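You operate a simulated robot arm through the tools that you are given. There is no shell and no other tool. Be economical: measure what you need, move in short steps, check, and stop when the job is done.

You are at the controls of a simulated two-armed robot. One attempt, no reset.

JOB
Charger off, hold the work lamp steady on the bench to switch it on, then stand it on the machine.

Only the result counts: the job must be done as asked and must still hold three seconds after the hand-in. Knocking over, shifting, dropping, spilling or breaking anything else fails it.

ROBOT AND FRAMES
Two 7-joint arms with two-finger parallel grippers on one trunk, on a base that drives. Base frame: it is fixed to the floor where the robot stands at the start and does not move with it; the origin is under the middle of the robot, x ahead of it, y to its left, z up. Lengths are in cm, angles in degrees, forces in N, time in s.
The left shoulder is at the start at [5, 16.5, 123.8], the right one opposite. Places, roughly: charger switch [70, 0, 110]; tool bench [70, -20, 90]; lamp button [70, 10, 120]; top of the machine [-150, -70, 120]. Payload 3.91 kg a hand.
Tool frame (each hand has its own): the origin (TCP) lies between the finger pads and is the grasp point; the fingertips stand 3 cm ahead of it; z points along the fingers, y is the line along which they close. The gripper opens to 11 cm. The fingers are 2 cm wide and 1 cm thick; the gripper's body (4.8 by 11.2 cm) begins 5.5 cm behind the TCP.
Orientation is that of the tool frame in the base frame, as [roll, pitch, yaw] about the fixed x, y, z axes, in that order (R = Rz(yaw) Ry(pitch) Rx(roll)). With the fingers straight down and closing along the base's y, the tool's x points along the base's -x, its y along +y and its z along -z.

CONTROLS
- The arms move only by the tool play_rows. It takes "left_deltas", "right_deltas" or both (then of equal length, played together; a hand with none holds still); each is a list of rows, each an object (a shift or turn left out is 0, a gripper value left out holds the last) with "offset": the shift along the tool's x, y, z in cm, a list of three; "turn": the turn, a rotation vector about the tool's x, y, z in degrees, a list of three; "claw": the gripper command, from -1 (fully open) to 1 (shut), values between in proportion. In form: [{"offset": [tx, ty, tz], "turn": [wx, wy, wz], "claw": claw}, ...]. A call has 1 to 20 rows; each row is the pose to reach, as a shift and turn from the pose commanded when the call began, along the tool's axes at that moment. A row lasts 0.2 s, in which the tool goes at most 5 cm and 8.6 degrees; a call with a longer step from one row to the next is refused whole, and so is a gripper value outside its range. A pose out of reach is approached as far as the arm can. The call stops where the force on the tool passes 40 N (or 10 N more than at its start, if that is more) or the arm is blocked; 0.2 s more then pass. Each finger travels about 4.5 cm/s and halts on what it meets, pressing with about 24 N; the grip force reading is that of the motor and also rises with nothing between the fingers. The clock runs only during rows and for 0.2 s after the last one: add rows that repeat a pose to give the fingers time. It gives the time, the measured TCP pose, the force on the tool (base axes), the opening and the grip force at its end, in the units of the frame above (readings bear some noise).
- Cameras (640 x 400 px; columns grow to the right, rows downward): "scene" is now at [12.19, 1.07, 143.58]; the picture's right is [0.11, -0.99, 0.00], its down [-0.31, -0.04, -0.95] and it looks along [0.94, 0.11, -0.31] (base axes); focal length 214 px, centre (320, 200). "left" rides on the left gripper at [7.2, -1.7, -10.3] in its tool frame; the picture's right is [0.23, 0.97, 0.00], its down [-0.76, 0.18, -0.62] and it looks along [-0.61, 0.14, 0.78] (tool axes); focal length 222 px, centre (320, 200). "right" rides on the right gripper at [7.2, 1.7, -10.3] in its tool frame; the picture's right is [-0.23, 0.97, 0.00], its down [-0.76, -0.18, -0.62] and it looks along [-0.61, -0.14, 0.78] (tool axes); focal length 222 px, centre (320, 200). There is no depth. A picture from a camera that has moved, and an enlarged one, comes with that camera's place and axes in the base frame and with its lens.
- grab_frame(camera): a new picture of that camera. No time passes.
- raise_lower(by): slides the trunk up (or, below 0, down) by that many cm; the arms and the scene camera ride with it, the base frame stays. It gives what a move gives, with no picture.
- roll_base(legs): drives the robot by 1 to 6 legs, each [ahead, left, turn to the left] in cm, cm and degrees, along the robot's own axes; the way and the turn of a leg run together, so that a leg with both is an arc; at most 150 cm and 180 degrees a leg. The arms and the cameras ride along, it lands a little off, and it stops where it bumps. It gives what a move gives.
- head_to(pan, tilt): turns the head with the scene camera to pan (to the left, within 80 degrees either way) and tilt (down, from -29 to 69), counted from straight ahead of the robot. It gives what a move gives.
- close_up(camera, box): a new picture of the part [left, top, right, bottom] of that camera's present view, enlarged. No time passes.
- hand_in(): hands the job in; it is judged then, once.

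Go step by step. Nothing tells you exact positions but the pictures and the camera data: compare them with the known pose of the tool, close in by small moves and look again before you grip or let go. The budget is 120 turns and 88 pictures, counting those below and the enlarged ones. Unless the task says otherwise, let go and move clear before handing in.

The tools are called after "Request:" as a command line: name --argument value ..., lists and objects as JSON in quotes. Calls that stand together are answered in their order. play_rows: Moves the arms, as the interface text tells. Its arguments: {"type":"object","properties":{"left_deltas":{"type":"array"},"right_deltas":{"type":"array"}},"required":[]} The other tools are called the same way: raise_lower (by) slides the trunk up or down; roll_base (legs) drives the base; head_to (pan, tilt) turns the head that bears the scene camera; grab_frame (camera) takes a picture; close_up (camera, box) takes an enlarged picture of a part of a camera's view; hand_in () hands the job in.

At the start:

```text
time: 0.0
left_tcp_pos: [31.78, 15.24, 147.36]
left_tool_rot: [-180.0, 0.1, 180.0]
left_contact_force: [0.1, -0.7, -0.1]
left_gripper_width: 11.02
left_grip_force: 0.1
right_tcp_pos: [32.08, -14.69, 146.49]
right_tool_rot: [179.9, 0.0, 180.0]
right_contact_force: [0.5, 0.5, -0.1]
right_gripper_width: 11.01
right_grip_force: 0.1
trunk travel left (down, up): [-45.8, 4.5]
robot x, y, heading: [-0.09, 0.01, -0.1]
head pan, tilt: [6.5, 18.2]
```

scene: 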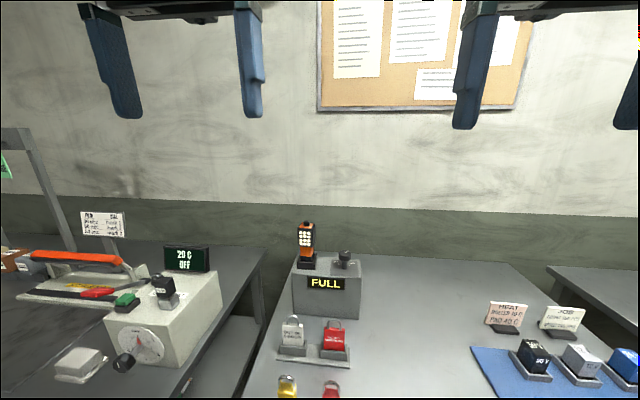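
right: 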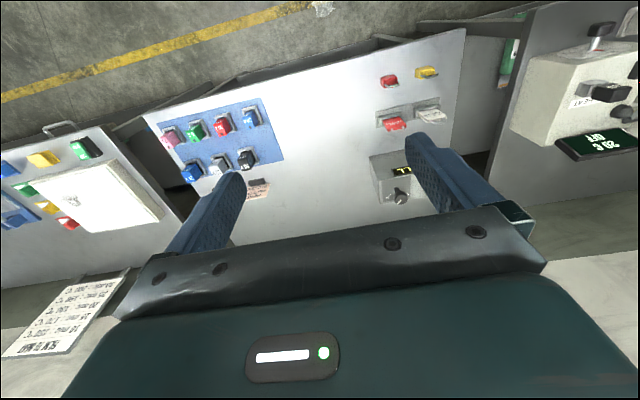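
left: 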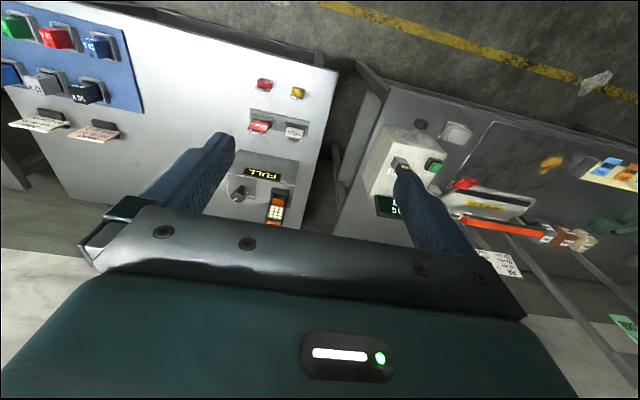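

I see a charger box reading FULL with an orange lamp on it and a switch knob beside it; there are notes on the benches. I'll zoom in on them first.

Request:
close_up --camera "scene" --box '[260, 210, 390, 370]'

Request:
close_up --camera "scene" --box '[470, 290, 640, 396]'

Request:
close_up --camera "scene" --box '[0, 200, 260, 390]'

```text
2.50 times, centred on (325, 290) of scene
camera zoom: at [12.19, 1.07, 143.58], right [0.11, -0.99, 0.0], down [-0.31, -0.04, -0.95], along [0.94, 0.11, -0.31], focal length 536 px, centre (308, -25)
```

zoom: 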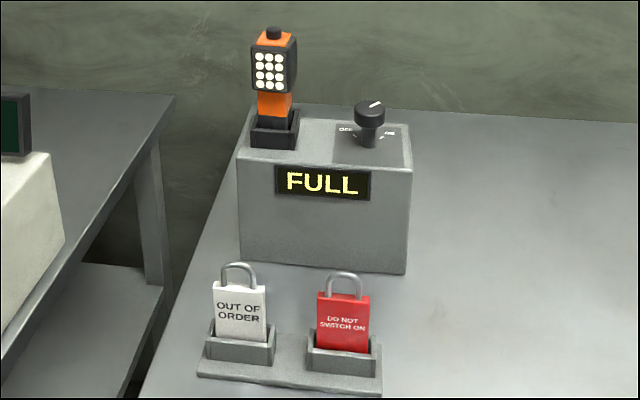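

```text
3.76 times, centred on (555, 343) of scene
camera zoom: at [12.19, 1.07, 143.58], right [0.11, -0.99, 0.0], down [-0.31, -0.04, -0.95], along [0.94, 0.11, -0.31], focal length 807 px, centre (-565, -338)
```

zoom: 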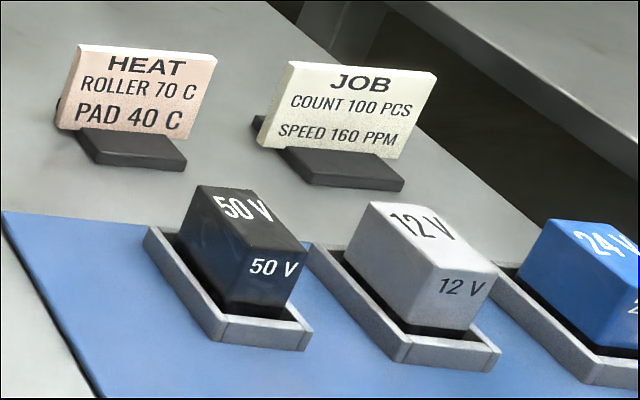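

```text
2.11 times, centred on (130, 295) of scene
camera zoom: at [12.19, 1.07, 143.58], right [0.11, -0.99, 0.0], down [-0.31, -0.04, -0.95], along [0.94, 0.11, -0.31], focal length 452 px, centre (720, 0)
```

zoom: 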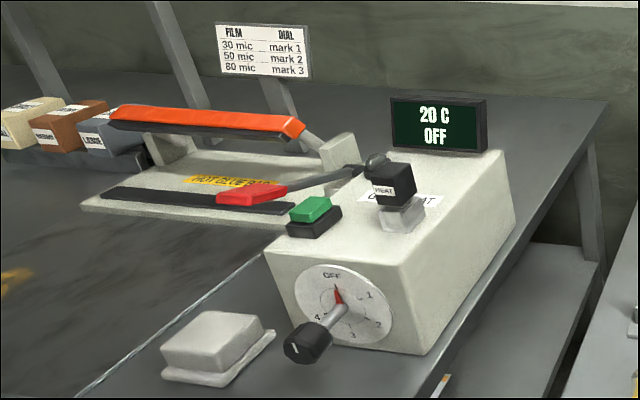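

The knob is near [64, 0, 110] and the lamp near [68, 11, 104–118]. I'll look closer at the knob dial and the lamp.

Request:
close_up --camera "scene" --box '[320, 240, 368, 270]'

Request:
close_up --camera "left" --box '[220, 150, 316, 210]'

Request:
close_up --camera "scene" --box '[274, 215, 354, 275]'

```text
13.33 times, centred on (344, 255) of scene
camera zoom: at [12.19, 1.07, 143.58], right [0.11, -0.99, 0.0], down [-0.31, -0.04, -0.95], along [0.94, 0.11, -0.31], focal length 2860 px, centre (0, -533)
```

zoom: 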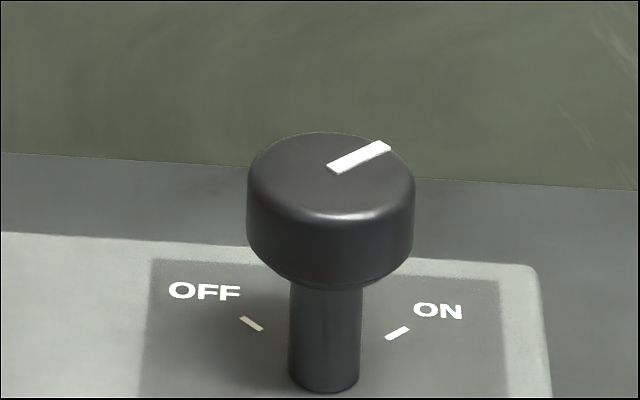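

```text
6.67 times, centred on (268, 180) of left
camera zoom: at [24.61, 13.62, 157.81], right [-0.23, 0.97, 0.0], down [0.76, 0.18, 0.62], along [0.61, 0.14, -0.78], focal length 1481 px, centre (667, 333)
```

zoom: 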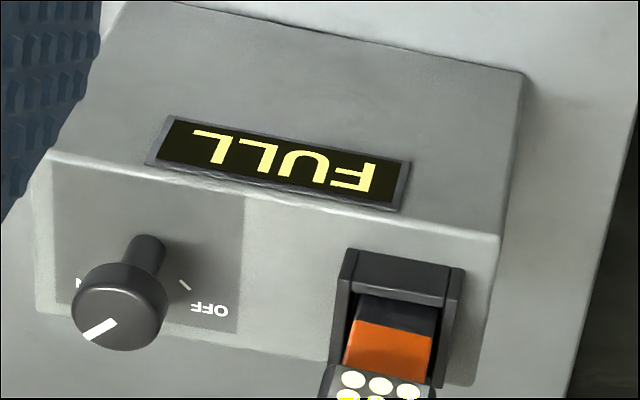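

```text
6.67 times, centred on (314, 245) of scene
camera zoom: at [12.19, 1.07, 143.58], right [0.11, -0.99, 0.0], down [-0.31, -0.04, -0.95], along [0.94, 0.11, -0.31], focal length 1430 px, centre (360, -100)
```

zoom: 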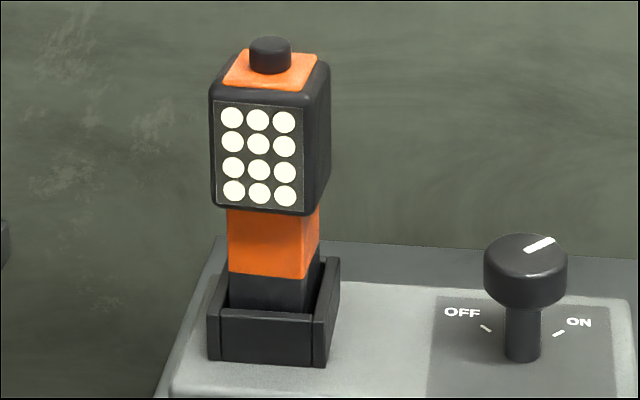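

Knob cap is at about [65.7, 0.2, 108.5–110.2], pointing to ON; OFF lies about 85° anticlockwise seen from above. It's just at the edge of reach, so I check the room ahead of the base before driving closer.

Request:
head_to --pan 0 --tilt 69

Request:
grab_frame --camera "scene"

```text
time: 1.2
left_tcp_pos: [31.77, 15.25, 147.4]
left_tool_rot: [-180.0, 0.1, -179.9]
left_contact_force: [-0.4, 0.1, -0.1]
left_gripper_width: 11.02
left_grip_force: 0.1
right_tcp_pos: [32.05, -14.47, 146.51]
right_tool_rot: [180.0, 0.0, 180.0]
right_contact_force: [0.4, 0.1, 0.9]
right_gripper_width: 10.99
right_grip_force: 0.2
trunk travel left (down, up): [-45.8, 4.5]
robot x, y, heading: [0.03, -0.19, 0.0]
head pan, tilt: [0.0, 68.8]
```

```text
78 pictures are left
camera scene: at [8.51, 0.02, 136.54], right [0.0, -1.0, 0.0], down [-0.93, 0.0, -0.36], along [0.36, 0.0, -0.93], focal length 214 px, centre (320, 200)
```

scene: 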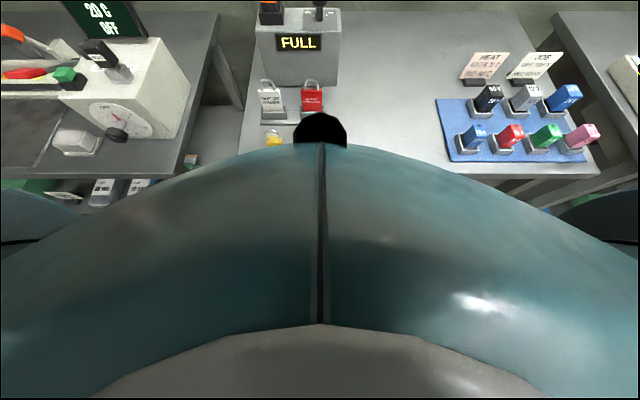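

Bench front edge is at x≈33. I'll drive 6 cm ahead, and lift the head again.

Request:
roll_base --legs '[[6, 0, 0]]'

Request:
head_to --pan 0 --tilt 35

Request:
grab_frame --camera "scene"

```text
time: 2.2
left_tcp_pos: [37.95, 15.38, 147.52]
left_tool_rot: [-180.0, 0.1, -179.9]
left_contact_force: [-0.1, -0.7, -0.3]
left_gripper_width: 11.0
left_grip_force: 0.1
right_tcp_pos: [38.13, -14.55, 146.42]
right_tool_rot: [179.9, -0.1, -179.9]
right_contact_force: [0.7, 0.0, 0.6]
right_gripper_width: 10.99
right_grip_force: 0.1
trunk travel left (down, up): [-45.8, 4.5]
robot x, y, heading: [5.5, -0.05, 0.0]
head pan, tilt: [0.0, 68.8]
```

```text
time: 3.1
left_tcp_pos: [37.76, 15.38, 147.46]
left_tool_rot: [179.9, 0.0, -179.9]
left_contact_force: [0.0, 0.2, 0.7]
left_gripper_width: 10.99
left_grip_force: 0.2
right_tcp_pos: [38.15, -14.56, 146.6]
right_tool_rot: [179.9, 0.0, -179.9]
right_contact_force: [-0.7, 0.1, -0.1]
right_gripper_width: 10.98
right_grip_force: 0.1
trunk travel left (down, up): [-45.8, 4.5]
robot x, y, heading: [5.85, -0.17, 0.2]
head pan, tilt: [0.0, 35.0]
```

```text
77 pictures are left
camera scene: at [17.73, 0.04, 140.89], right [0.0, -1.0, 0.0], down [-0.57, 0.0, -0.82], along [0.82, 0.0, -0.57], focal length 214 px, centre (320, 200)
```

scene: 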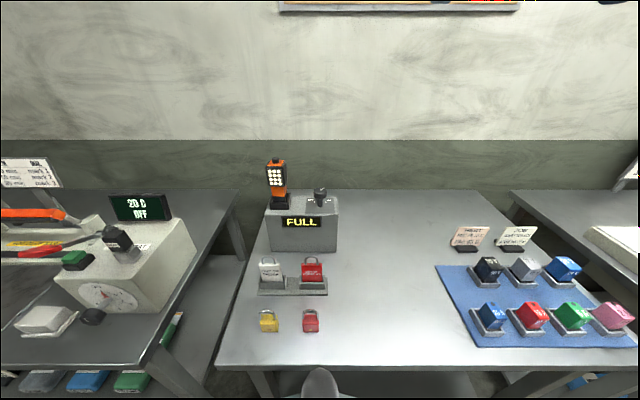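

Now I bring the right hand above the knob with the fingers turned 45° clockwise, partly closed to about 6.6 cm.

Request:
play_rows --right_deltas '[{"offset": [-2.75, 1.48, 2.45], "turn": [0, 0, 4.5], "claw": -0.2}, {"offset": [-5.5, 2.95, 4.9], "turn": [0, 0, 9]}, {"offset": [-8.26, 4.43, 7.35], "turn": [0, 0, 13.5]}, {"offset": [-11, 5.9, 9.8], "turn": [0, 0, 18]}, {"offset": [-13.77, 7.38, 12.25], "turn": [0, 0, 22.5]}, {"offset": [-16.5, 8.86, 14.7], "turn": [0, 0, 27]}, {"offset": [-19.3, 10.33, 17.15], "turn": [0, 0, 31.5]}, {"offset": [-22, 11.8, 19.6], "turn": [0, 0, 36]}, {"offset": [-24.8, 13.3, 22.05], "turn": [0, 0, 40.5]}, {"offset": [-27.55, 14.76, 24.5], "turn": [0, 0, 45]}, {"offset": [-27.55, 14.76, 24.5], "turn": [0, 0, 45]}]'

Request:
grab_frame --camera "right"

Request:
grab_frame --camera "scene"

```text
time: 5.5
left_tcp_pos: [37.85, 15.17, 147.43]
left_tool_rot: [180.0, 0.0, -180.0]
left_contact_force: [0.2, 0.5, 0.6]
left_gripper_width: 11.0
left_grip_force: 0.1
right_tcp_pos: [65.0, -0.07, 121.74]
right_tool_rot: [179.9, 0.0, 135.1]
right_contact_force: [0.0, -0.4, 0.0]
right_gripper_width: 6.58
right_grip_force: 0.1
right hand out of reach, approached as far as the arm can: row 10, 11
trunk travel left (down, up): [-45.8, 4.5]
robot x, y, heading: [5.63, 0.02, 0.3]
head pan, tilt: [0.0, 35.0]
```

```text
76 pictures are left
camera right: at [61.13, 6.22, 131.93], right [0.85, 0.53, 0.0], down [0.41, -0.66, 0.62], along [0.33, -0.53, -0.78], focal length 222 px, centre (320, 200)
```

right: 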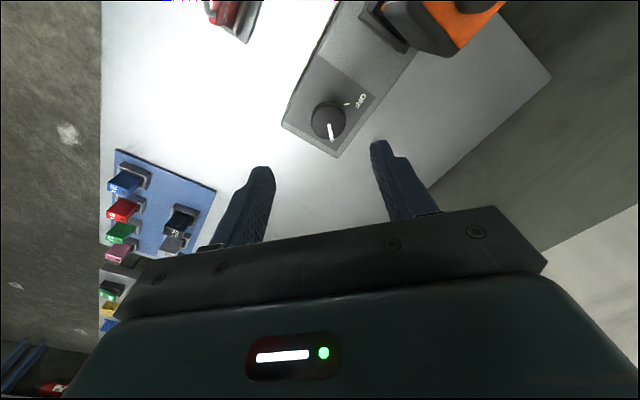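

```text
75 pictures are left
camera scene: at [17.68, 0.0, 140.91], right [0.0, -1.0, 0.0], down [-0.57, 0.0, -0.82], along [0.82, 0.0, -0.57], focal length 214 px, centre (320, 200)
```

scene: 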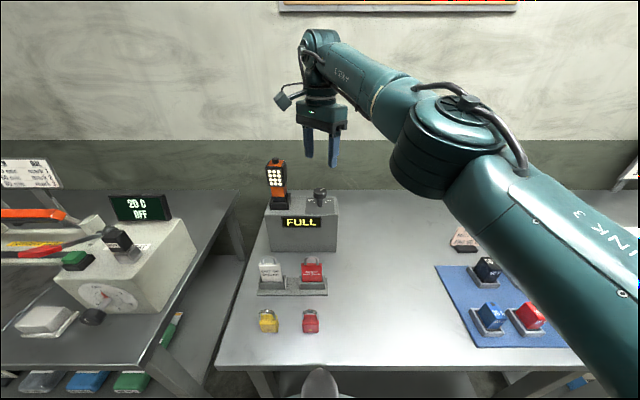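

Knob re-measured at [65.65, 0.4]. I lower the hand to z≈114 and check.

Request:
play_rows --right_deltas '[{"offset": [0, 0, 4]}, {"offset": [0, 0.1, 8]}, {"offset": [0, 0.1, 8]}]'

Request:
grab_frame --camera "right"

```text
time: 6.3
left_tcp_pos: [37.86, 15.31, 147.42]
left_tool_rot: [-180.0, 0.0, -179.9]
left_contact_force: [0.9, -0.2, -0.6]
left_gripper_width: 11.0
left_grip_force: 0.0
right_tcp_pos: [65.06, -0.15, 113.86]
right_tool_rot: [180.0, 0.0, 135.0]
right_contact_force: [0.2, 0.6, -0.2]
right_gripper_width: 6.6
right_grip_force: 0.1
trunk travel left (down, up): [-45.8, 4.5]
robot x, y, heading: [6.13, -0.14, 0.1]
head pan, tilt: [0.0, 35.0]
```

```text
74 pictures are left
camera right: at [61.12, 6.16, 124.08], right [0.85, 0.53, 0.0], down [0.41, -0.66, 0.62], along [0.33, -0.53, -0.78], focal length 222 px, centre (320, 200)
```

right: 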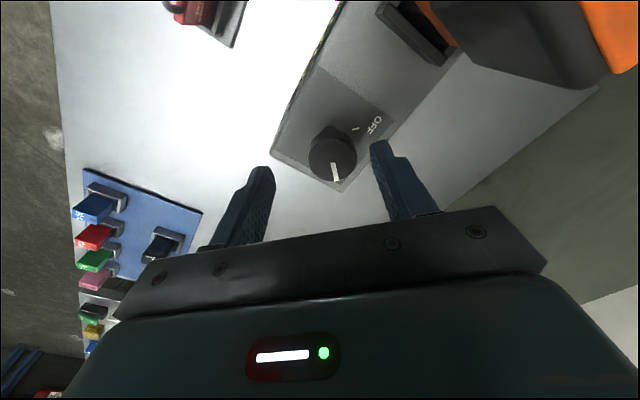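

I centre over the knob (shift ≈0.7 cm along the closing line) and lower to grip height.

Request:
play_rows --right_deltas '[{"offset": [0.1, 0.75, 0]}, {"offset": [0.1, 0.75, 2]}, {"offset": [0.1, 0.75, 3.7]}, {"offset": [0.1, 0.75, 3.7]}]'

Request:
grab_frame --camera "right"

Request:
close_up --camera "scene" --box '[250, 140, 378, 220]'

```text
time: 7.3
left_tcp_pos: [37.8, 15.23, 147.39]
left_tool_rot: [180.0, 0.0, -180.0]
left_contact_force: [0.3, -0.6, -0.5]
left_gripper_width: 11.01
left_grip_force: 0.1
right_tcp_pos: [65.54, 0.55, 110.13]
right_tool_rot: [180.0, -0.1, 135.1]
right_contact_force: [-0.9, 0.6, -0.3]
right_gripper_width: 6.6
right_grip_force: 0.1
trunk travel left (down, up): [-45.8, 4.5]
robot x, y, heading: [6.08, -0.21, 0.2]
head pan, tilt: [0.0, 35.0]
```

```text
73 pictures are left
camera right: at [61.53, 6.84, 120.34], right [0.85, 0.53, 0.0], down [0.41, -0.66, 0.62], along [0.33, -0.53, -0.78], focal length 222 px, centre (320, 200)
```

right: 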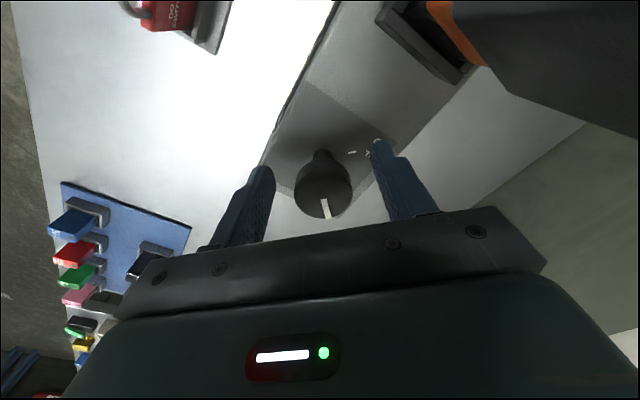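

```text
5.00 times, centred on (314, 180) of scene
camera zoom: at [17.7, 0.03, 140.9], right [0.0, -1.0, 0.0], down [-0.57, 0.0, -0.82], along [0.82, 0.0, -0.57], focal length 1072 px, centre (350, 300)
```

zoom: 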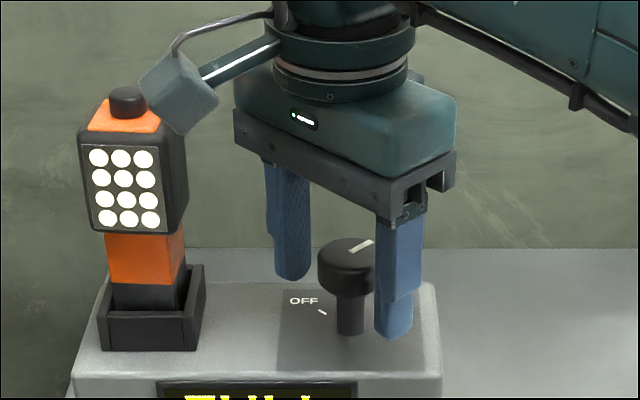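

Cap sits between the fingers. I fine-adjust and close.

Request:
play_rows --right_deltas '[{"offset": [0.4, 0.2, 0]}, {"offset": [0.4, 0.2, 0], "claw": 1}, {"offset": [0.4, 0.2, 0]}, {"offset": [0.4, 0.2, 0]}, {"offset": [0.4, 0.2, 0]}]'

Request:
close_up --camera "scene" --box '[250, 140, 378, 220]'

```text
time: 8.6
left_tcp_pos: [37.65, 15.21, 147.68]
left_tool_rot: [180.0, 0.1, -179.9]
left_contact_force: [0.3, 0.3, 0.6]
left_gripper_width: 10.99
left_grip_force: 0.1
right_tcp_pos: [65.22, 0.77, 110.19]
right_tool_rot: [-179.9, -0.2, 135.0]
right_contact_force: [-13.2, -9.4, -4.3]
right_gripper_width: 3.51
right_grip_force: 45.2
trunk travel left (down, up): [-45.8, 4.5]
robot x, y, heading: [5.53, -0.1, 0.1]
head pan, tilt: [0.0, 35.0]
```

```text
5.00 times, centred on (314, 180) of scene
camera zoom: at [17.57, -0.1, 140.91], right [0.0, -1.0, 0.0], down [-0.57, 0.0, -0.82], along [0.82, 0.0, -0.57], focal length 1072 px, centre (350, 300)
```

zoom: 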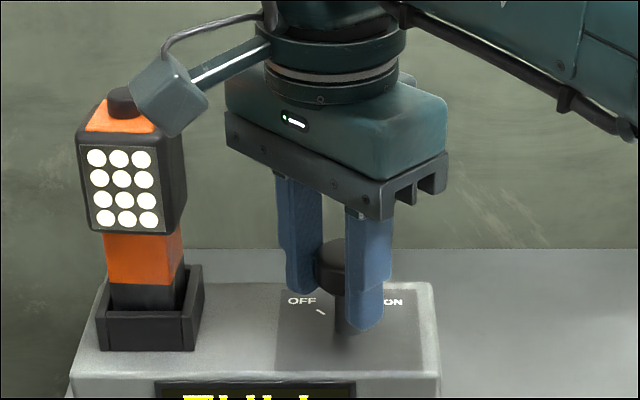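

Gripped (3.5 cm). I turn it anticlockwise by about 82°, easing back the small sideways load.

Request:
play_rows --right_deltas '[{"offset": [0, -0.2, 0]}, {"offset": [0, -0.2, 0], "turn": [0, 0, -8]}, {"offset": [0, -0.2, 0], "turn": [0, 0, -16]}, {"offset": [0, -0.2, 0], "turn": [0, 0, -24]}, {"offset": [0, -0.2, 0], "turn": [0, 0, -32]}, {"offset": [0, -0.2, 0], "turn": [0, 0, -40]}, {"offset": [0, -0.2, 0], "turn": [0, 0, -48]}, {"offset": [0, -0.2, 0], "turn": [0, 0, -56]}, {"offset": [0, -0.2, 0], "turn": [0, 0, -64]}, {"offset": [0, -0.2, 0], "turn": [0, 0, -72]}, {"offset": [0, -0.2, 0], "turn": [0, 0, -80]}, {"offset": [0, -0.2, 0], "turn": [0, 0, -83]}]'

Request:
close_up --camera "scene" --box '[250, 160, 378, 240]'

```text
time: 9.9
left_tcp_pos: [37.53, 15.16, 147.59]
left_tool_rot: [179.9, 0.1, -180.0]
left_contact_force: [-0.5, 1.9, 0.0]
left_gripper_width: 10.97
left_grip_force: 0.0
right_tcp_pos: [65.07, 0.23, 110.13]
right_tool_rot: [-179.1, -0.6, 171.8]
right_contact_force: [-9.6, -10.4, 5.3]
right_gripper_width: 3.52
right_grip_force: 44.8
trunk travel left (down, up): [-45.8, 4.5]
robot x, y, heading: [5.97, -0.13, 0.1]
head pan, tilt: [0.0, 35.0]
stopped in row 6 (right hand): the force on the tool passed its limit (the readings are from after the stop); the commanded pose is now the measured one
```

```text
5.00 times, centred on (314, 200) of scene
camera zoom: at [17.46, -0.04, 140.96], right [0.0, -1.0, 0.0], down [-0.57, 0.0, -0.82], along [0.82, 0.0, -0.57], focal length 1072 px, centre (350, 200)
```

zoom: 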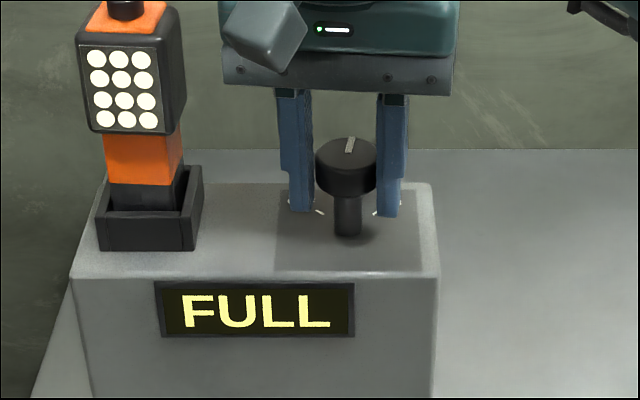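

Half-way turned; side load tripped the limit. I continue with smaller steps and a slight unloading shift.

Request:
play_rows --right_deltas '[{"offset": [0.15, -0.15, 0]}, {"offset": [0.15, -0.15, 0], "turn": [0, 0, -6]}, {"offset": [0.15, -0.15, 0], "turn": [0, 0, -12]}, {"offset": [0.15, -0.15, 0], "turn": [0, 0, -18]}, {"offset": [0.15, -0.15, 0], "turn": [0, 0, -24]}, {"offset": [0.15, -0.15, 0], "turn": [0, 0, -30]}, {"offset": [0.15, -0.15, 0], "turn": [0, 0, -36]}, {"offset": [0.15, -0.15, 0], "turn": [0, 0, -42]}, {"offset": [0.15, -0.15, 0], "turn": [0, 0, -46]}]'

Request:
close_up --camera "scene" --box '[250, 160, 378, 240]'

```text
time: 11.9
left_tcp_pos: [37.64, 14.7, 147.45]
left_tool_rot: [179.8, 0.1, -180.0]
left_contact_force: [-0.2, -0.2, 0.2]
left_gripper_width: 10.99
left_grip_force: 0.1
right_tcp_pos: [64.95, -0.64, 110.21]
right_tool_rot: [-179.5, -0.7, -146.4]
right_contact_force: [0.0, -34.9, 14.4]
right_gripper_width: 3.49
right_grip_force: 45.1
right hand out of reach, approached as far as the arm can: row 9
trunk travel left (down, up): [-45.8, 4.5]
robot x, y, heading: [5.82, -0.3, 0.3]
head pan, tilt: [0.0, 35.0]
```

```text
5.00 times, centred on (314, 200) of scene
camera zoom: at [17.52, -0.52, 140.93], right [0.0, -1.0, 0.0], down [-0.57, 0.0, -0.82], along [0.82, 0.0, -0.57], focal length 1072 px, centre (350, 200)
```

zoom: 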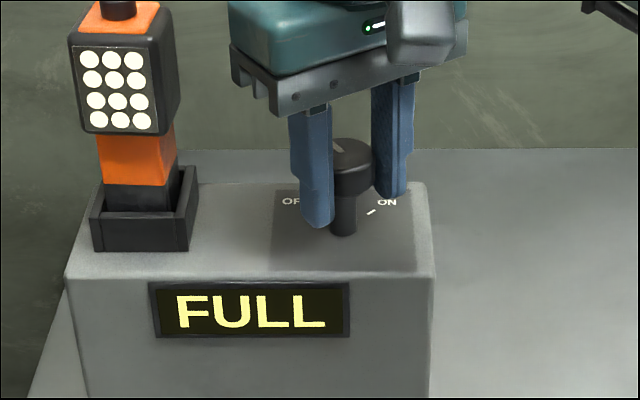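

The hand has turned ~79° but a side load built up. I open to release and look at the knob.

Request:
play_rows --right_deltas '[{"offset": [0, 0, 0], "claw": -0.2}, {"offset": [0, 0, 0]}, {"offset": [0, 0, 0]}]'

Request:
close_up --camera "scene" --box '[250, 160, 378, 240]'

Request:
grab_frame --camera "right"

```text
time: 12.7
left_tcp_pos: [37.71, 15.22, 147.37]
left_tool_rot: [180.0, 0.0, 180.0]
left_contact_force: [-0.8, 0.7, -0.5]
left_gripper_width: 10.99
left_grip_force: 0.1
right_tcp_pos: [64.93, 0.54, 109.91]
right_tool_rot: [-179.9, -0.7, -145.9]
right_contact_force: [-0.2, 1.4, 0.6]
right_gripper_width: 6.6
right_grip_force: 0.1
trunk travel left (down, up): [-45.8, 4.5]
robot x, y, heading: [6.16, -0.15, -0.1]
head pan, tilt: [0.0, 35.0]
```

```text
5.00 times, centred on (314, 200) of scene
camera zoom: at [17.7, 0.03, 140.9], right [0.0, -1.0, 0.0], down [-0.57, 0.0, -0.82], along [0.82, 0.0, -0.57], focal length 1072 px, centre (350, 200)
```

zoom: 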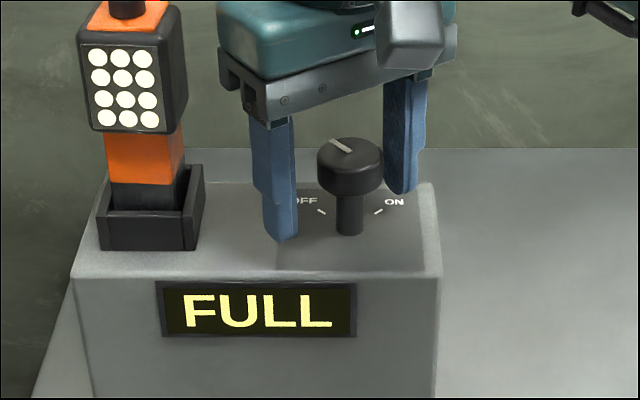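

```text
67 pictures are left
camera right: at [58.11, -2.09, 120.24], right [-0.36, 0.93, 0.0], down [0.74, 0.29, 0.61], along [0.57, 0.22, -0.79], focal length 222 px, centre (320, 200)
```

right: 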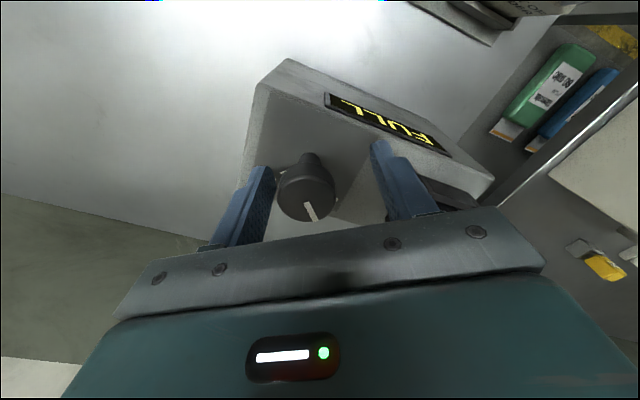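

The marker is now about 35° left; OFF is at about 45°. I recentre on the knob, turn the open hand back, and regrip.

Request:
play_rows --right_deltas '[{"offset": [0, -0.7, 0]}, {"offset": [0, -0.7, 0], "turn": [0, 0, 8]}, {"offset": [0, -0.7, 0], "turn": [0, 0, 16]}, {"offset": [0, -0.7, 0], "turn": [0, 0, 24]}, {"offset": [0, -0.7, 0], "turn": [0, 0, 32]}, {"offset": [0, -0.7, 0], "turn": [0, 0, 34]}, {"offset": [0, -0.7, 0], "turn": [0, 0, 34]}]'

Request:
grab_frame --camera "right"

```text
time: 14.3
left_tcp_pos: [37.73, 15.29, 147.44]
left_tool_rot: [180.0, -0.1, -180.0]
left_contact_force: [0.3, -0.5, 0.0]
left_gripper_width: 11.02
left_grip_force: 0.0
right_tcp_pos: [65.32, -0.28, 110.04]
right_tool_rot: [-179.5, -0.4, -180.0]
right_contact_force: [0.2, -0.3, -0.5]
right_gripper_width: 6.58
right_grip_force: 0.0
right hand out of reach, approached as far as the arm can: row 1
trunk travel left (down, up): [-45.8, 4.5]
robot x, y, heading: [5.94, 0.21, 0.1]
head pan, tilt: [0.0, 35.0]
```

```text
66 pictures are left
camera right: at [58.24, 1.61, 120.27], right [0.23, 0.97, -0.01], down [0.77, -0.17, 0.62], along [0.6, -0.15, -0.79], focal length 222 px, centre (320, 200)
```

right: 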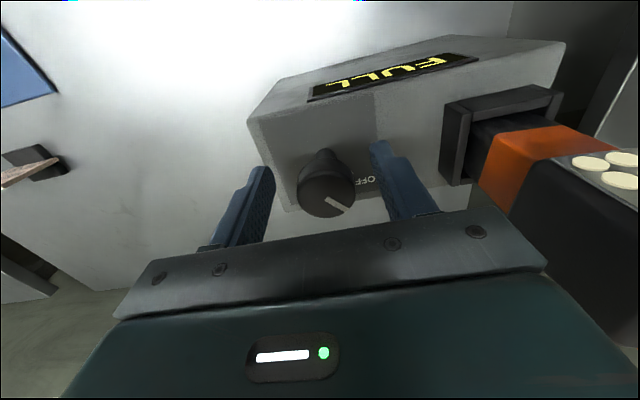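

Well centred. Close and turn another 18°.

Request:
play_rows --right_deltas '[{"offset": [0, 0.1, 0], "claw": 1}, {"offset": [0, 0.1, 0]}, {"offset": [0, 0.1, 0]}, {"offset": [0, 0.1, 0], "turn": [0, 0, -5]}, {"offset": [0, 0.1, 0], "turn": [0, 0, -10]}, {"offset": [0, 0.1, 0], "turn": [0, 0, -15]}, {"offset": [0, 0.1, 0], "turn": [0, 0, -18]}, {"offset": [0, 0.1, 0], "turn": [0, 0, -18]}]'

Request:
close_up --camera "scene" --box '[250, 160, 378, 240]'

```text
time: 16.1
left_tcp_pos: [37.74, 15.16, 147.49]
left_tool_rot: [180.0, -0.1, 179.9]
left_contact_force: [-0.7, 0.3, -0.1]
left_gripper_width: 11.01
left_grip_force: 0.1
right_tcp_pos: [65.32, -0.21, 109.94]
right_tool_rot: [-179.6, -0.6, -162.0]
right_contact_force: [0.8, -0.4, 4.0]
right_gripper_width: 3.53
right_grip_force: 45.4
trunk travel left (down, up): [-45.8, 4.5]
robot x, y, heading: [5.71, -0.08, -0.0]
head pan, tilt: [0.0, 35.0]
```

```text
5.00 times, centred on (314, 200) of scene
camera zoom: at [17.65, -0.02, 140.91], right [0.0, -1.0, 0.0], down [-0.57, 0.0, -0.82], along [0.82, 0.0, -0.57], focal length 1072 px, centre (350, 200)
```

zoom: 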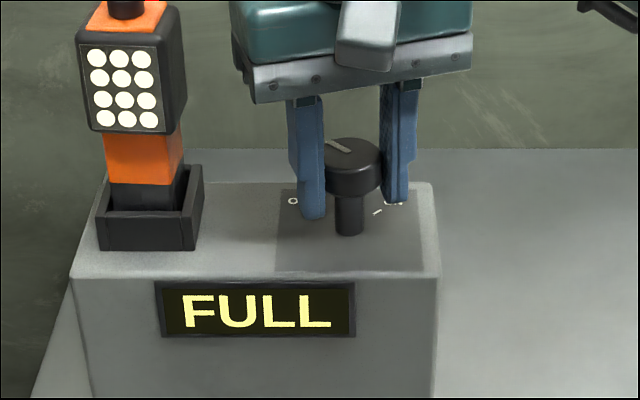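

Turned freely. I release and look closely at marker and display.

Request:
play_rows --right_deltas '[{"offset": [0, 0, 0], "claw": -0.2}, {"offset": [0, 0, 0]}, {"offset": [0, 0, 0]}, {"offset": [0, 0, -4]}, {"offset": [0, 0, -8]}, {"offset": [0, 0, -8]}]'

Request:
close_up --camera "scene" --box '[290, 170, 354, 210]'

Request:
close_up --camera "right" --box '[240, 30, 560, 230]'

```text
time: 17.5
left_tcp_pos: [37.73, 15.21, 147.46]
left_tool_rot: [-180.0, 0.0, 180.0]
left_contact_force: [-0.2, 0.6, 0.3]
left_gripper_width: 11.01
left_grip_force: 0.1
right_tcp_pos: [65.74, -0.05, 117.99]
right_tool_rot: [-179.7, -0.7, -162.1]
right_contact_force: [0.4, -1.7, -0.6]
right_gripper_width: 6.59
right_grip_force: 0.0
trunk travel left (down, up): [-45.8, 4.5]
robot x, y, heading: [6.08, 0.18, 0.1]
head pan, tilt: [0.0, 35.0]
```

```text
10.00 times, centred on (322, 190) of scene
camera zoom: at [17.72, -0.05, 140.9], right [0.0, -1.0, 0.0], down [-0.57, 0.0, -0.82], along [0.82, 0.0, -0.57], focal length 2145 px, centre (300, 300)
```

zoom: 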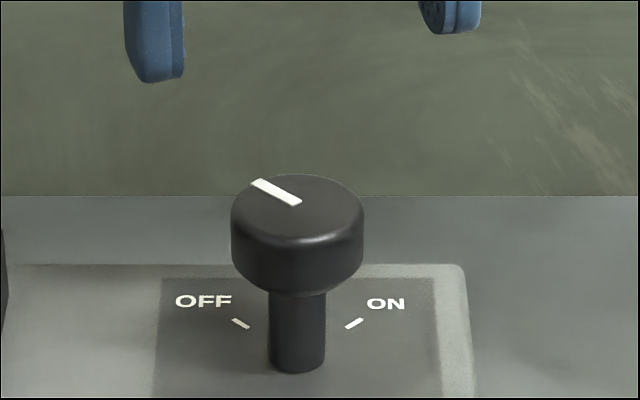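

```text
2.00 times, centred on (400, 130) of right
camera zoom: at [58.4, -0.67, 128.21], right [-0.09, 1.0, -0.01], down [0.79, 0.07, 0.62], along [0.61, 0.05, -0.79], focal length 444 px, centre (160, 340)
```

zoom: 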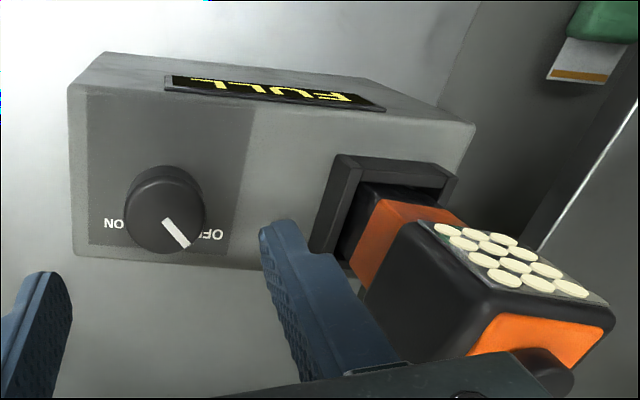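

The marker now stands at the OFF mark, mirroring where ON was. Next I take the right hand clear, then bring the left hand pitched 30° down for a grip on the lamp's head (button about [65.5, 10.7, 119]).

Request:
play_rows --right_deltas '[{"offset": [0, 0, -4]}, {"offset": [0, 0, -8]}, {"offset": [3.8, -2.5, -9], "turn": [0, 0, 3]}, {"offset": [7.6, -5, -10], "turn": [0, 0, 6]}, {"offset": [11.4, -7.5, -11], "turn": [0, 0, 9]}, {"offset": [15.2, -10, -12], "turn": [0, 0, 12]}, {"offset": [19, -12.5, -13], "turn": [0, 0, 15]}, {"offset": [22.8, -15, -14], "turn": [0, 0, 18]}, {"offset": [26.7, -17.6, -15], "turn": [0, 0, 18], "claw": 1}, {"offset": [26.7, -17.6, -15], "turn": [0, 0, 18]}]' --left_deltas '[{"turn": [0, -6, 0]}, {"turn": [0, -12, 0]}, {"turn": [0, -18, 0]}, {"turn": [0, -24, 0]}, {"turn": [0, -30, 0]}, {"turn": [0, -36, 0]}, {"turn": [0, -42, 0]}, {"turn": [0, -48, 0]}, {"turn": [0, -54, 0]}, {"turn": [0, -60, 0], "claw": -0.4}]'

Request:
grab_frame --camera "scene"

```text
time: 19.7
left_tcp_pos: [37.83, 15.18, 147.43]
left_tool_rot: [-179.8, 60.0, -179.9]
left_contact_force: [-0.5, 0.0, -0.8]
left_gripper_width: 7.67
left_grip_force: 0.1
right_tcp_pos: [46.07, -24.89, 133.31]
right_tool_rot: [-179.5, -0.5, -179.9]
right_contact_force: [0.1, 0.6, 0.6]
right_gripper_width: 1.3
right_grip_force: 0.1
right hand out of reach, approached as far as the arm can: row 1, 2
trunk travel left (down, up): [-45.8, 4.5]
robot x, y, heading: [6.13, -0.04, 0.1]
head pan, tilt: [0.0, 35.0]
```

```text
62 pictures are left
camera scene: at [17.77, 0.08, 140.89], right [0.0, -1.0, 0.0], down [-0.57, 0.0, -0.82], along [0.82, 0.0, -0.57], focal length 214 px, centre (320, 200)
```

scene: 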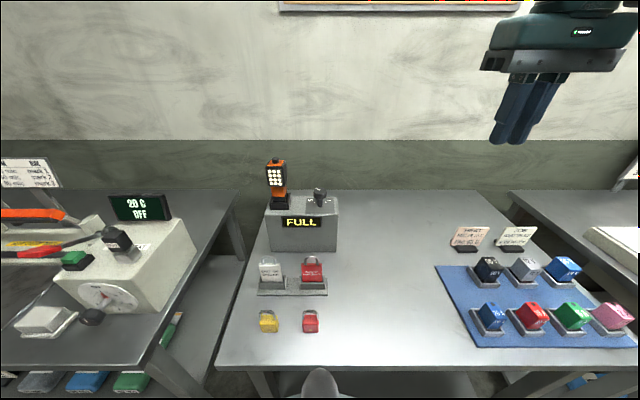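

Right hand clear. Bring the left hand to a pre-grasp 10 cm short of the lamp head.

Request:
play_rows --left_deltas '[{"offset": [1.84, -0.56, 3.8]}, {"offset": [3.7, -1.1, 7.6]}, {"offset": [5.5, -1.7, 11.4]}, {"offset": [7.4, -2.25, 15.25]}, {"offset": [9.2, -2.8, 19]}, {"offset": [11, -3.4, 22.9]}, {"offset": [12.9, -3.9, 26.7]}, {"offset": [14.75, -4.5, 30.5]}, {"offset": [14.75, -4.5, 30.5]}]'

Request:
grab_frame --camera "left"

Request:
grab_frame --camera "scene"

```text
time: 21.7
left_tcp_pos: [56.77, 10.63, 119.45]
left_tool_rot: [180.0, 60.1, -180.0]
left_contact_force: [-0.1, -0.6, 0.5]
left_gripper_width: 7.71
left_grip_force: 0.1
right_tcp_pos: [45.9, -24.86, 133.43]
right_tool_rot: [-179.5, -0.5, -180.0]
right_contact_force: [0.0, 0.3, -0.7]
right_gripper_width: 0.02
right_grip_force: 24.0
trunk travel left (down, up): [-45.8, 4.5]
robot x, y, heading: [6.13, 0.1, -0.1]
head pan, tilt: [0.0, 35.0]
```

```text
61 pictures are left
camera left: at [44.26, 9.07, 118.38], right [-0.11, 0.97, -0.2], down [-0.16, 0.18, 0.97], along [0.98, 0.14, 0.14], focal length 222 px, centre (320, 200)
```

left: 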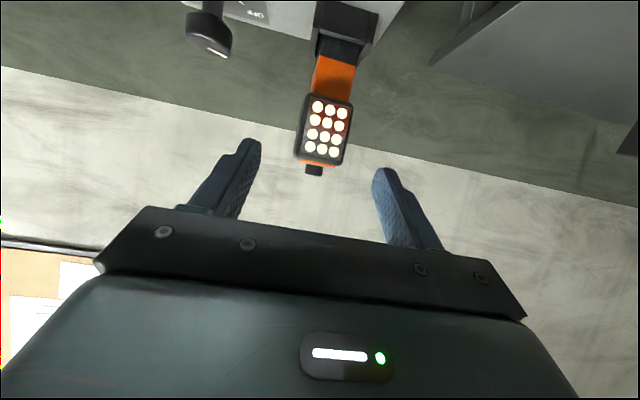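

```text
60 pictures are left
camera scene: at [17.65, 0.01, 140.91], right [0.0, -1.0, 0.0], down [-0.57, 0.0, -0.82], along [0.82, 0.0, -0.57], focal length 214 px, centre (320, 200)
```

scene: 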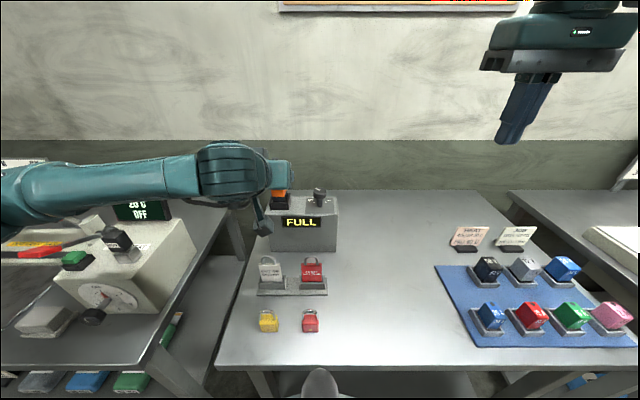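

Head centre ≈[65.4, 11, 115]. Advancing along the fingers.

Request:
play_rows --left_deltas '[{"offset": [-0.4, 0.35, 0]}, {"offset": [-0.4, 0.35, 4]}, {"offset": [-0.4, 0.35, 8]}, {"offset": [-0.4, 0.35, 9.6]}, {"offset": [-0.4, 0.35, 9.6]}]'

Request:
grab_frame --camera "left"

Request:
close_up --camera "scene" --box '[230, 130, 358, 210]'

```text
time: 22.9
left_tcp_pos: [65.23, 10.91, 115.08]
left_tool_rot: [-180.0, 60.0, 180.0]
left_contact_force: [-0.3, 0.2, 0.6]
left_gripper_width: 7.68
left_grip_force: 0.0
right_tcp_pos: [45.88, -24.94, 133.48]
right_tool_rot: [-179.5, -0.6, -179.9]
right_contact_force: [-1.1, 0.1, 0.0]
right_gripper_width: 0.0
right_grip_force: 24.2
trunk travel left (down, up): [-45.8, 4.5]
robot x, y, heading: [6.0, -0.33, 0.0]
head pan, tilt: [0.0, 35.0]
```

```text
59 pictures are left
camera left: at [52.77, 9.29, 113.94], right [-0.11, 0.97, -0.2], down [-0.16, 0.18, 0.97], along [0.98, 0.14, 0.13], focal length 222 px, centre (320, 200)
```

left: 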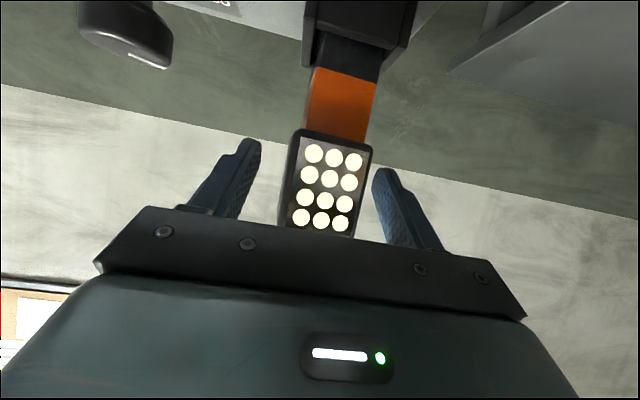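

```text
5.00 times, centred on (294, 170) of scene
camera zoom: at [17.68, 0.0, 140.9], right [0.0, -1.0, 0.0], down [-0.57, 0.0, -0.82], along [0.82, 0.0, -0.57], focal length 1072 px, centre (450, 350)
```

zoom: 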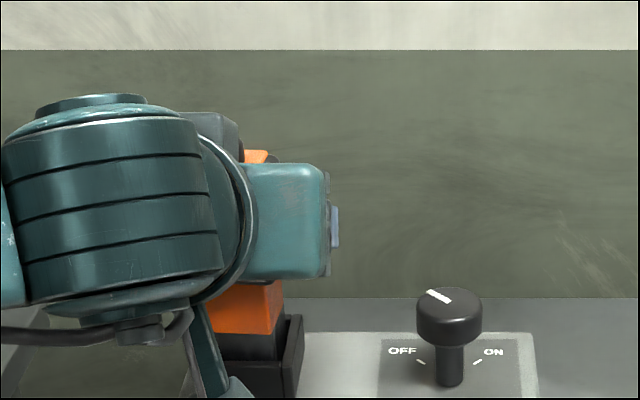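

Nearly centred; shift 0.4 cm left and close.

Request:
play_rows --left_deltas '[{"offset": [0, 0.4, 0]}, {"offset": [0, 0.4, 0], "claw": 1}, {"offset": [0, 0.4, 0]}, {"offset": [0, 0.4, 0]}, {"offset": [0, 0.4, 0]}, {"offset": [0, 0.4, 0]}]'

Request:
grab_frame --camera "left"

```text
time: 24.3
left_tcp_pos: [65.29, 11.31, 115.04]
left_tool_rot: [-180.0, 60.0, -180.0]
left_contact_force: [0.2, -1.7, -0.2]
left_gripper_width: 4.57
left_grip_force: 24.5
right_tcp_pos: [45.92, -25.08, 133.39]
right_tool_rot: [-179.5, -0.5, -179.9]
right_contact_force: [-0.2, 0.4, -0.2]
right_gripper_width: 0.03
right_grip_force: 24.1
trunk travel left (down, up): [-45.8, 4.5]
robot x, y, heading: [5.7, 0.16, -0.2]
head pan, tilt: [0.0, 35.0]
```

```text
57 pictures are left
camera left: at [52.76, 9.73, 113.97], right [-0.11, 0.97, -0.2], down [-0.16, 0.18, 0.97], along [0.98, 0.14, 0.13], focal length 222 px, centre (320, 200)
```

left: 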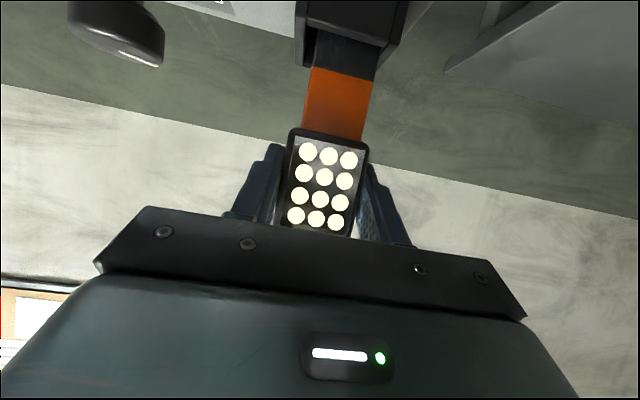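

Head gripped (4.57 cm). Lift straight up 6 cm slowly.

Request:
play_rows --left_deltas '[{"offset": [-0.87, 0, -0.5]}, {"offset": [-1.73, 0, -1]}, {"offset": [-2.6, 0, -1.5]}, {"offset": [-3.46, 0, -2]}, {"offset": [-4.33, 0, -2.5]}, {"offset": [-5.2, 0, -3]}, {"offset": [-5.2, 0, -3]}]'

Request:
grab_frame --camera "left"

Request:
close_up --camera "scene" --box '[230, 130, 390, 230]'

```text
time: 25.9
left_tcp_pos: [65.36, 11.55, 121.05]
left_tool_rot: [179.9, 59.9, -180.0]
left_contact_force: [-0.7, 0.1, -1.6]
left_gripper_width: 4.56
left_grip_force: 24.0
right_tcp_pos: [45.89, -25.01, 133.47]
right_tool_rot: [-179.6, -0.5, -179.9]
right_contact_force: [-0.6, 0.5, -0.4]
right_gripper_width: 0.0
right_grip_force: 23.8
trunk travel left (down, up): [-45.8, 4.5]
robot x, y, heading: [6.0, -0.17, 0.2]
head pan, tilt: [0.0, 35.0]
```

```text
56 pictures are left
camera left: at [52.91, 9.91, 119.89], right [-0.11, 0.97, -0.2], down [-0.16, 0.18, 0.97], along [0.98, 0.14, 0.13], focal length 222 px, centre (320, 200)
```

left: 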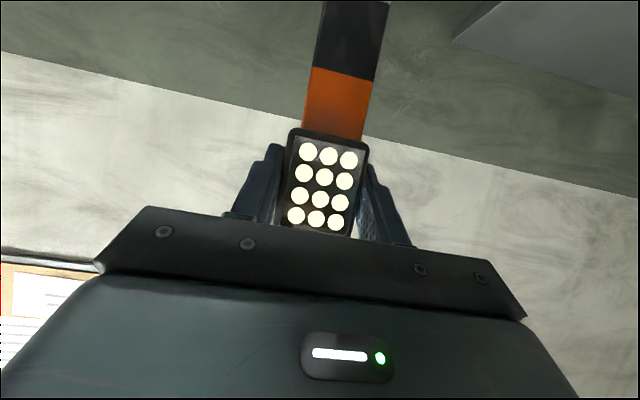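

```text
4.00 times, centred on (310, 180) of scene
camera zoom: at [17.72, 0.01, 140.9], right [0.0, -1.0, 0.0], down [-0.57, 0.0, -0.82], along [0.82, 0.0, -0.57], focal length 858 px, centre (360, 280)
```

zoom: 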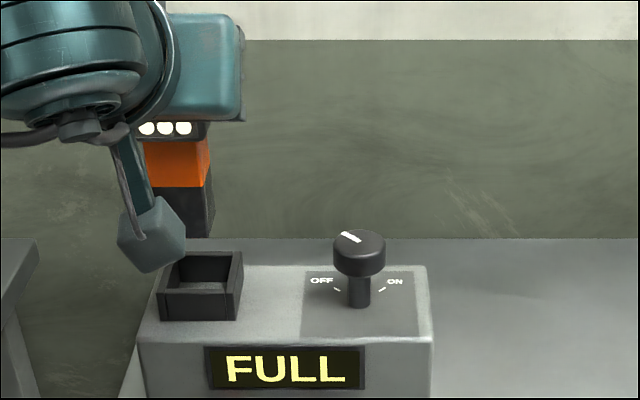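

Lamp is free of the socket, its foot about 9.3 cm below the TCP. I draw it back off the charger, then move right to the clear bench patch near [56, -12].

Request:
play_rows --left_deltas '[{"offset": [1.5, 0, -2.7]}, {"offset": [3.1, 0, -5.4]}, {"offset": [4.7, 0, -8.14]}, {"offset": [4.7, -4, -8.14]}, {"offset": [4.7, -8, -8.14]}, {"offset": [4.7, -12, -8.14]}, {"offset": [4.7, -16, -8.14]}, {"offset": [4.7, -20, -8.14]}, {"offset": [4.7, -23.5, -8.14]}, {"offset": [4.7, -23.5, -8.14]}]'

Request:
grab_frame --camera "scene"

Request:
grab_frame --camera "right"

```text
time: 28.1
left_tcp_pos: [55.78, -12.06, 120.95]
left_tool_rot: [-179.9, 60.0, -179.9]
left_contact_force: [-0.1, 0.5, -2.1]
left_gripper_width: 4.54
left_grip_force: 23.4
right_tcp_pos: [45.87, -25.1, 133.38]
right_tool_rot: [-179.5, -0.5, -179.9]
right_contact_force: [0.3, -0.8, -0.2]
right_gripper_width: 0.02
right_grip_force: 24.1
trunk travel left (down, up): [-45.8, 4.5]
robot x, y, heading: [6.03, -0.16, 0.0]
head pan, tilt: [0.0, 35.0]
```

```text
54 pictures are left
camera scene: at [17.72, 0.06, 140.9], right [0.0, -1.0, 0.0], down [-0.57, 0.0, -0.82], along [0.82, 0.0, -0.57], focal length 214 px, centre (320, 200)
```

scene: 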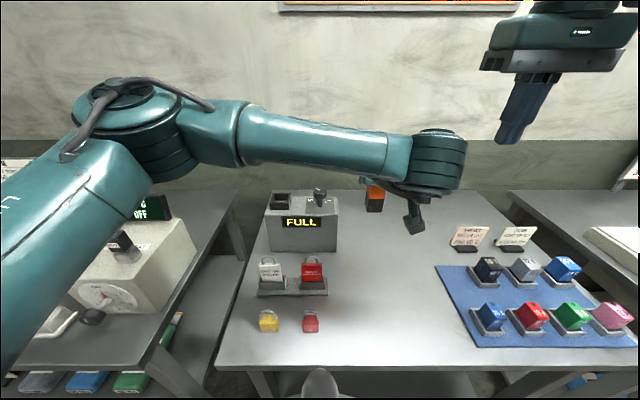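

```text
53 pictures are left
camera right: at [38.79, -23.08, 143.62], right [0.23, 0.97, -0.01], down [0.77, -0.17, 0.62], along [0.6, -0.15, -0.79], focal length 222 px, centre (320, 200)
```

right: 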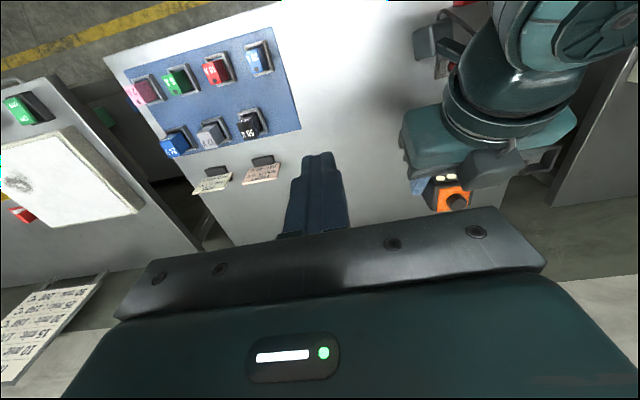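

Lamp is above the clear patch. Lower in stages, watching the elbow.

Request:
play_rows --left_deltas '[{"offset": [3.46, 0, 2]}, {"offset": [6.9, 0, 4]}, {"offset": [10.4, 0, 6]}, {"offset": [13, 0, 7.5]}, {"offset": [13, 0, 7.5]}]'

Request:
grab_frame --camera "scene"

Request:
close_up --camera "right" --box '[380, 60, 540, 220]'

```text
time: 29.3
left_tcp_pos: [55.87, -12.23, 105.83]
left_tool_rot: [-179.9, 59.9, -179.8]
left_contact_force: [-0.3, -0.5, -1.3]
left_gripper_width: 4.54
left_grip_force: 24.3
right_tcp_pos: [45.92, -24.94, 133.3]
right_tool_rot: [-179.5, -0.5, -179.8]
right_contact_force: [-0.1, -0.2, 0.2]
right_gripper_width: 0.0
right_grip_force: 24.4
trunk travel left (down, up): [-45.8, 4.5]
robot x, y, heading: [5.9, 0.4, -0.1]
head pan, tilt: [0.0, 35.0]
```

```text
52 pictures are left
camera scene: at [17.7, 0.01, 140.9], right [0.0, -1.0, 0.0], down [-0.57, 0.0, -0.82], along [0.82, 0.0, -0.57], focal length 214 px, centre (320, 200)
```

scene: 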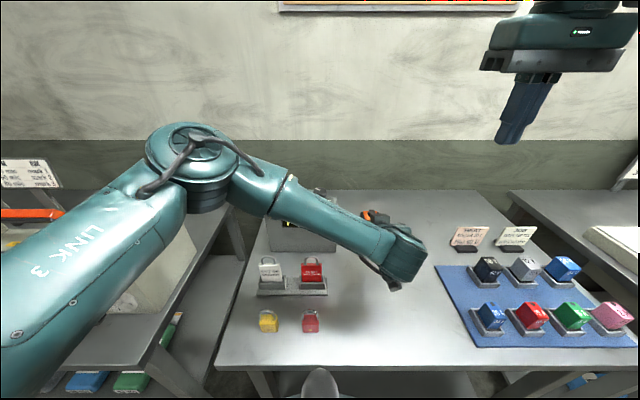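

```text
2.50 times, centred on (460, 140) of right
camera zoom: at [38.76, -23.15, 143.62], right [0.23, 0.97, -0.01], down [0.77, -0.17, 0.62], along [0.6, -0.15, -0.79], focal length 555 px, centre (-30, 350)
```

zoom: 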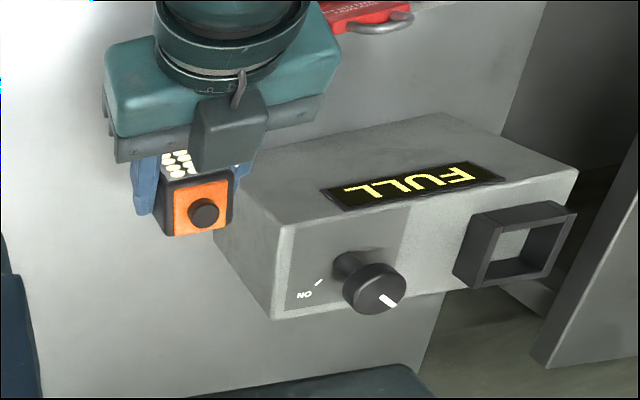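

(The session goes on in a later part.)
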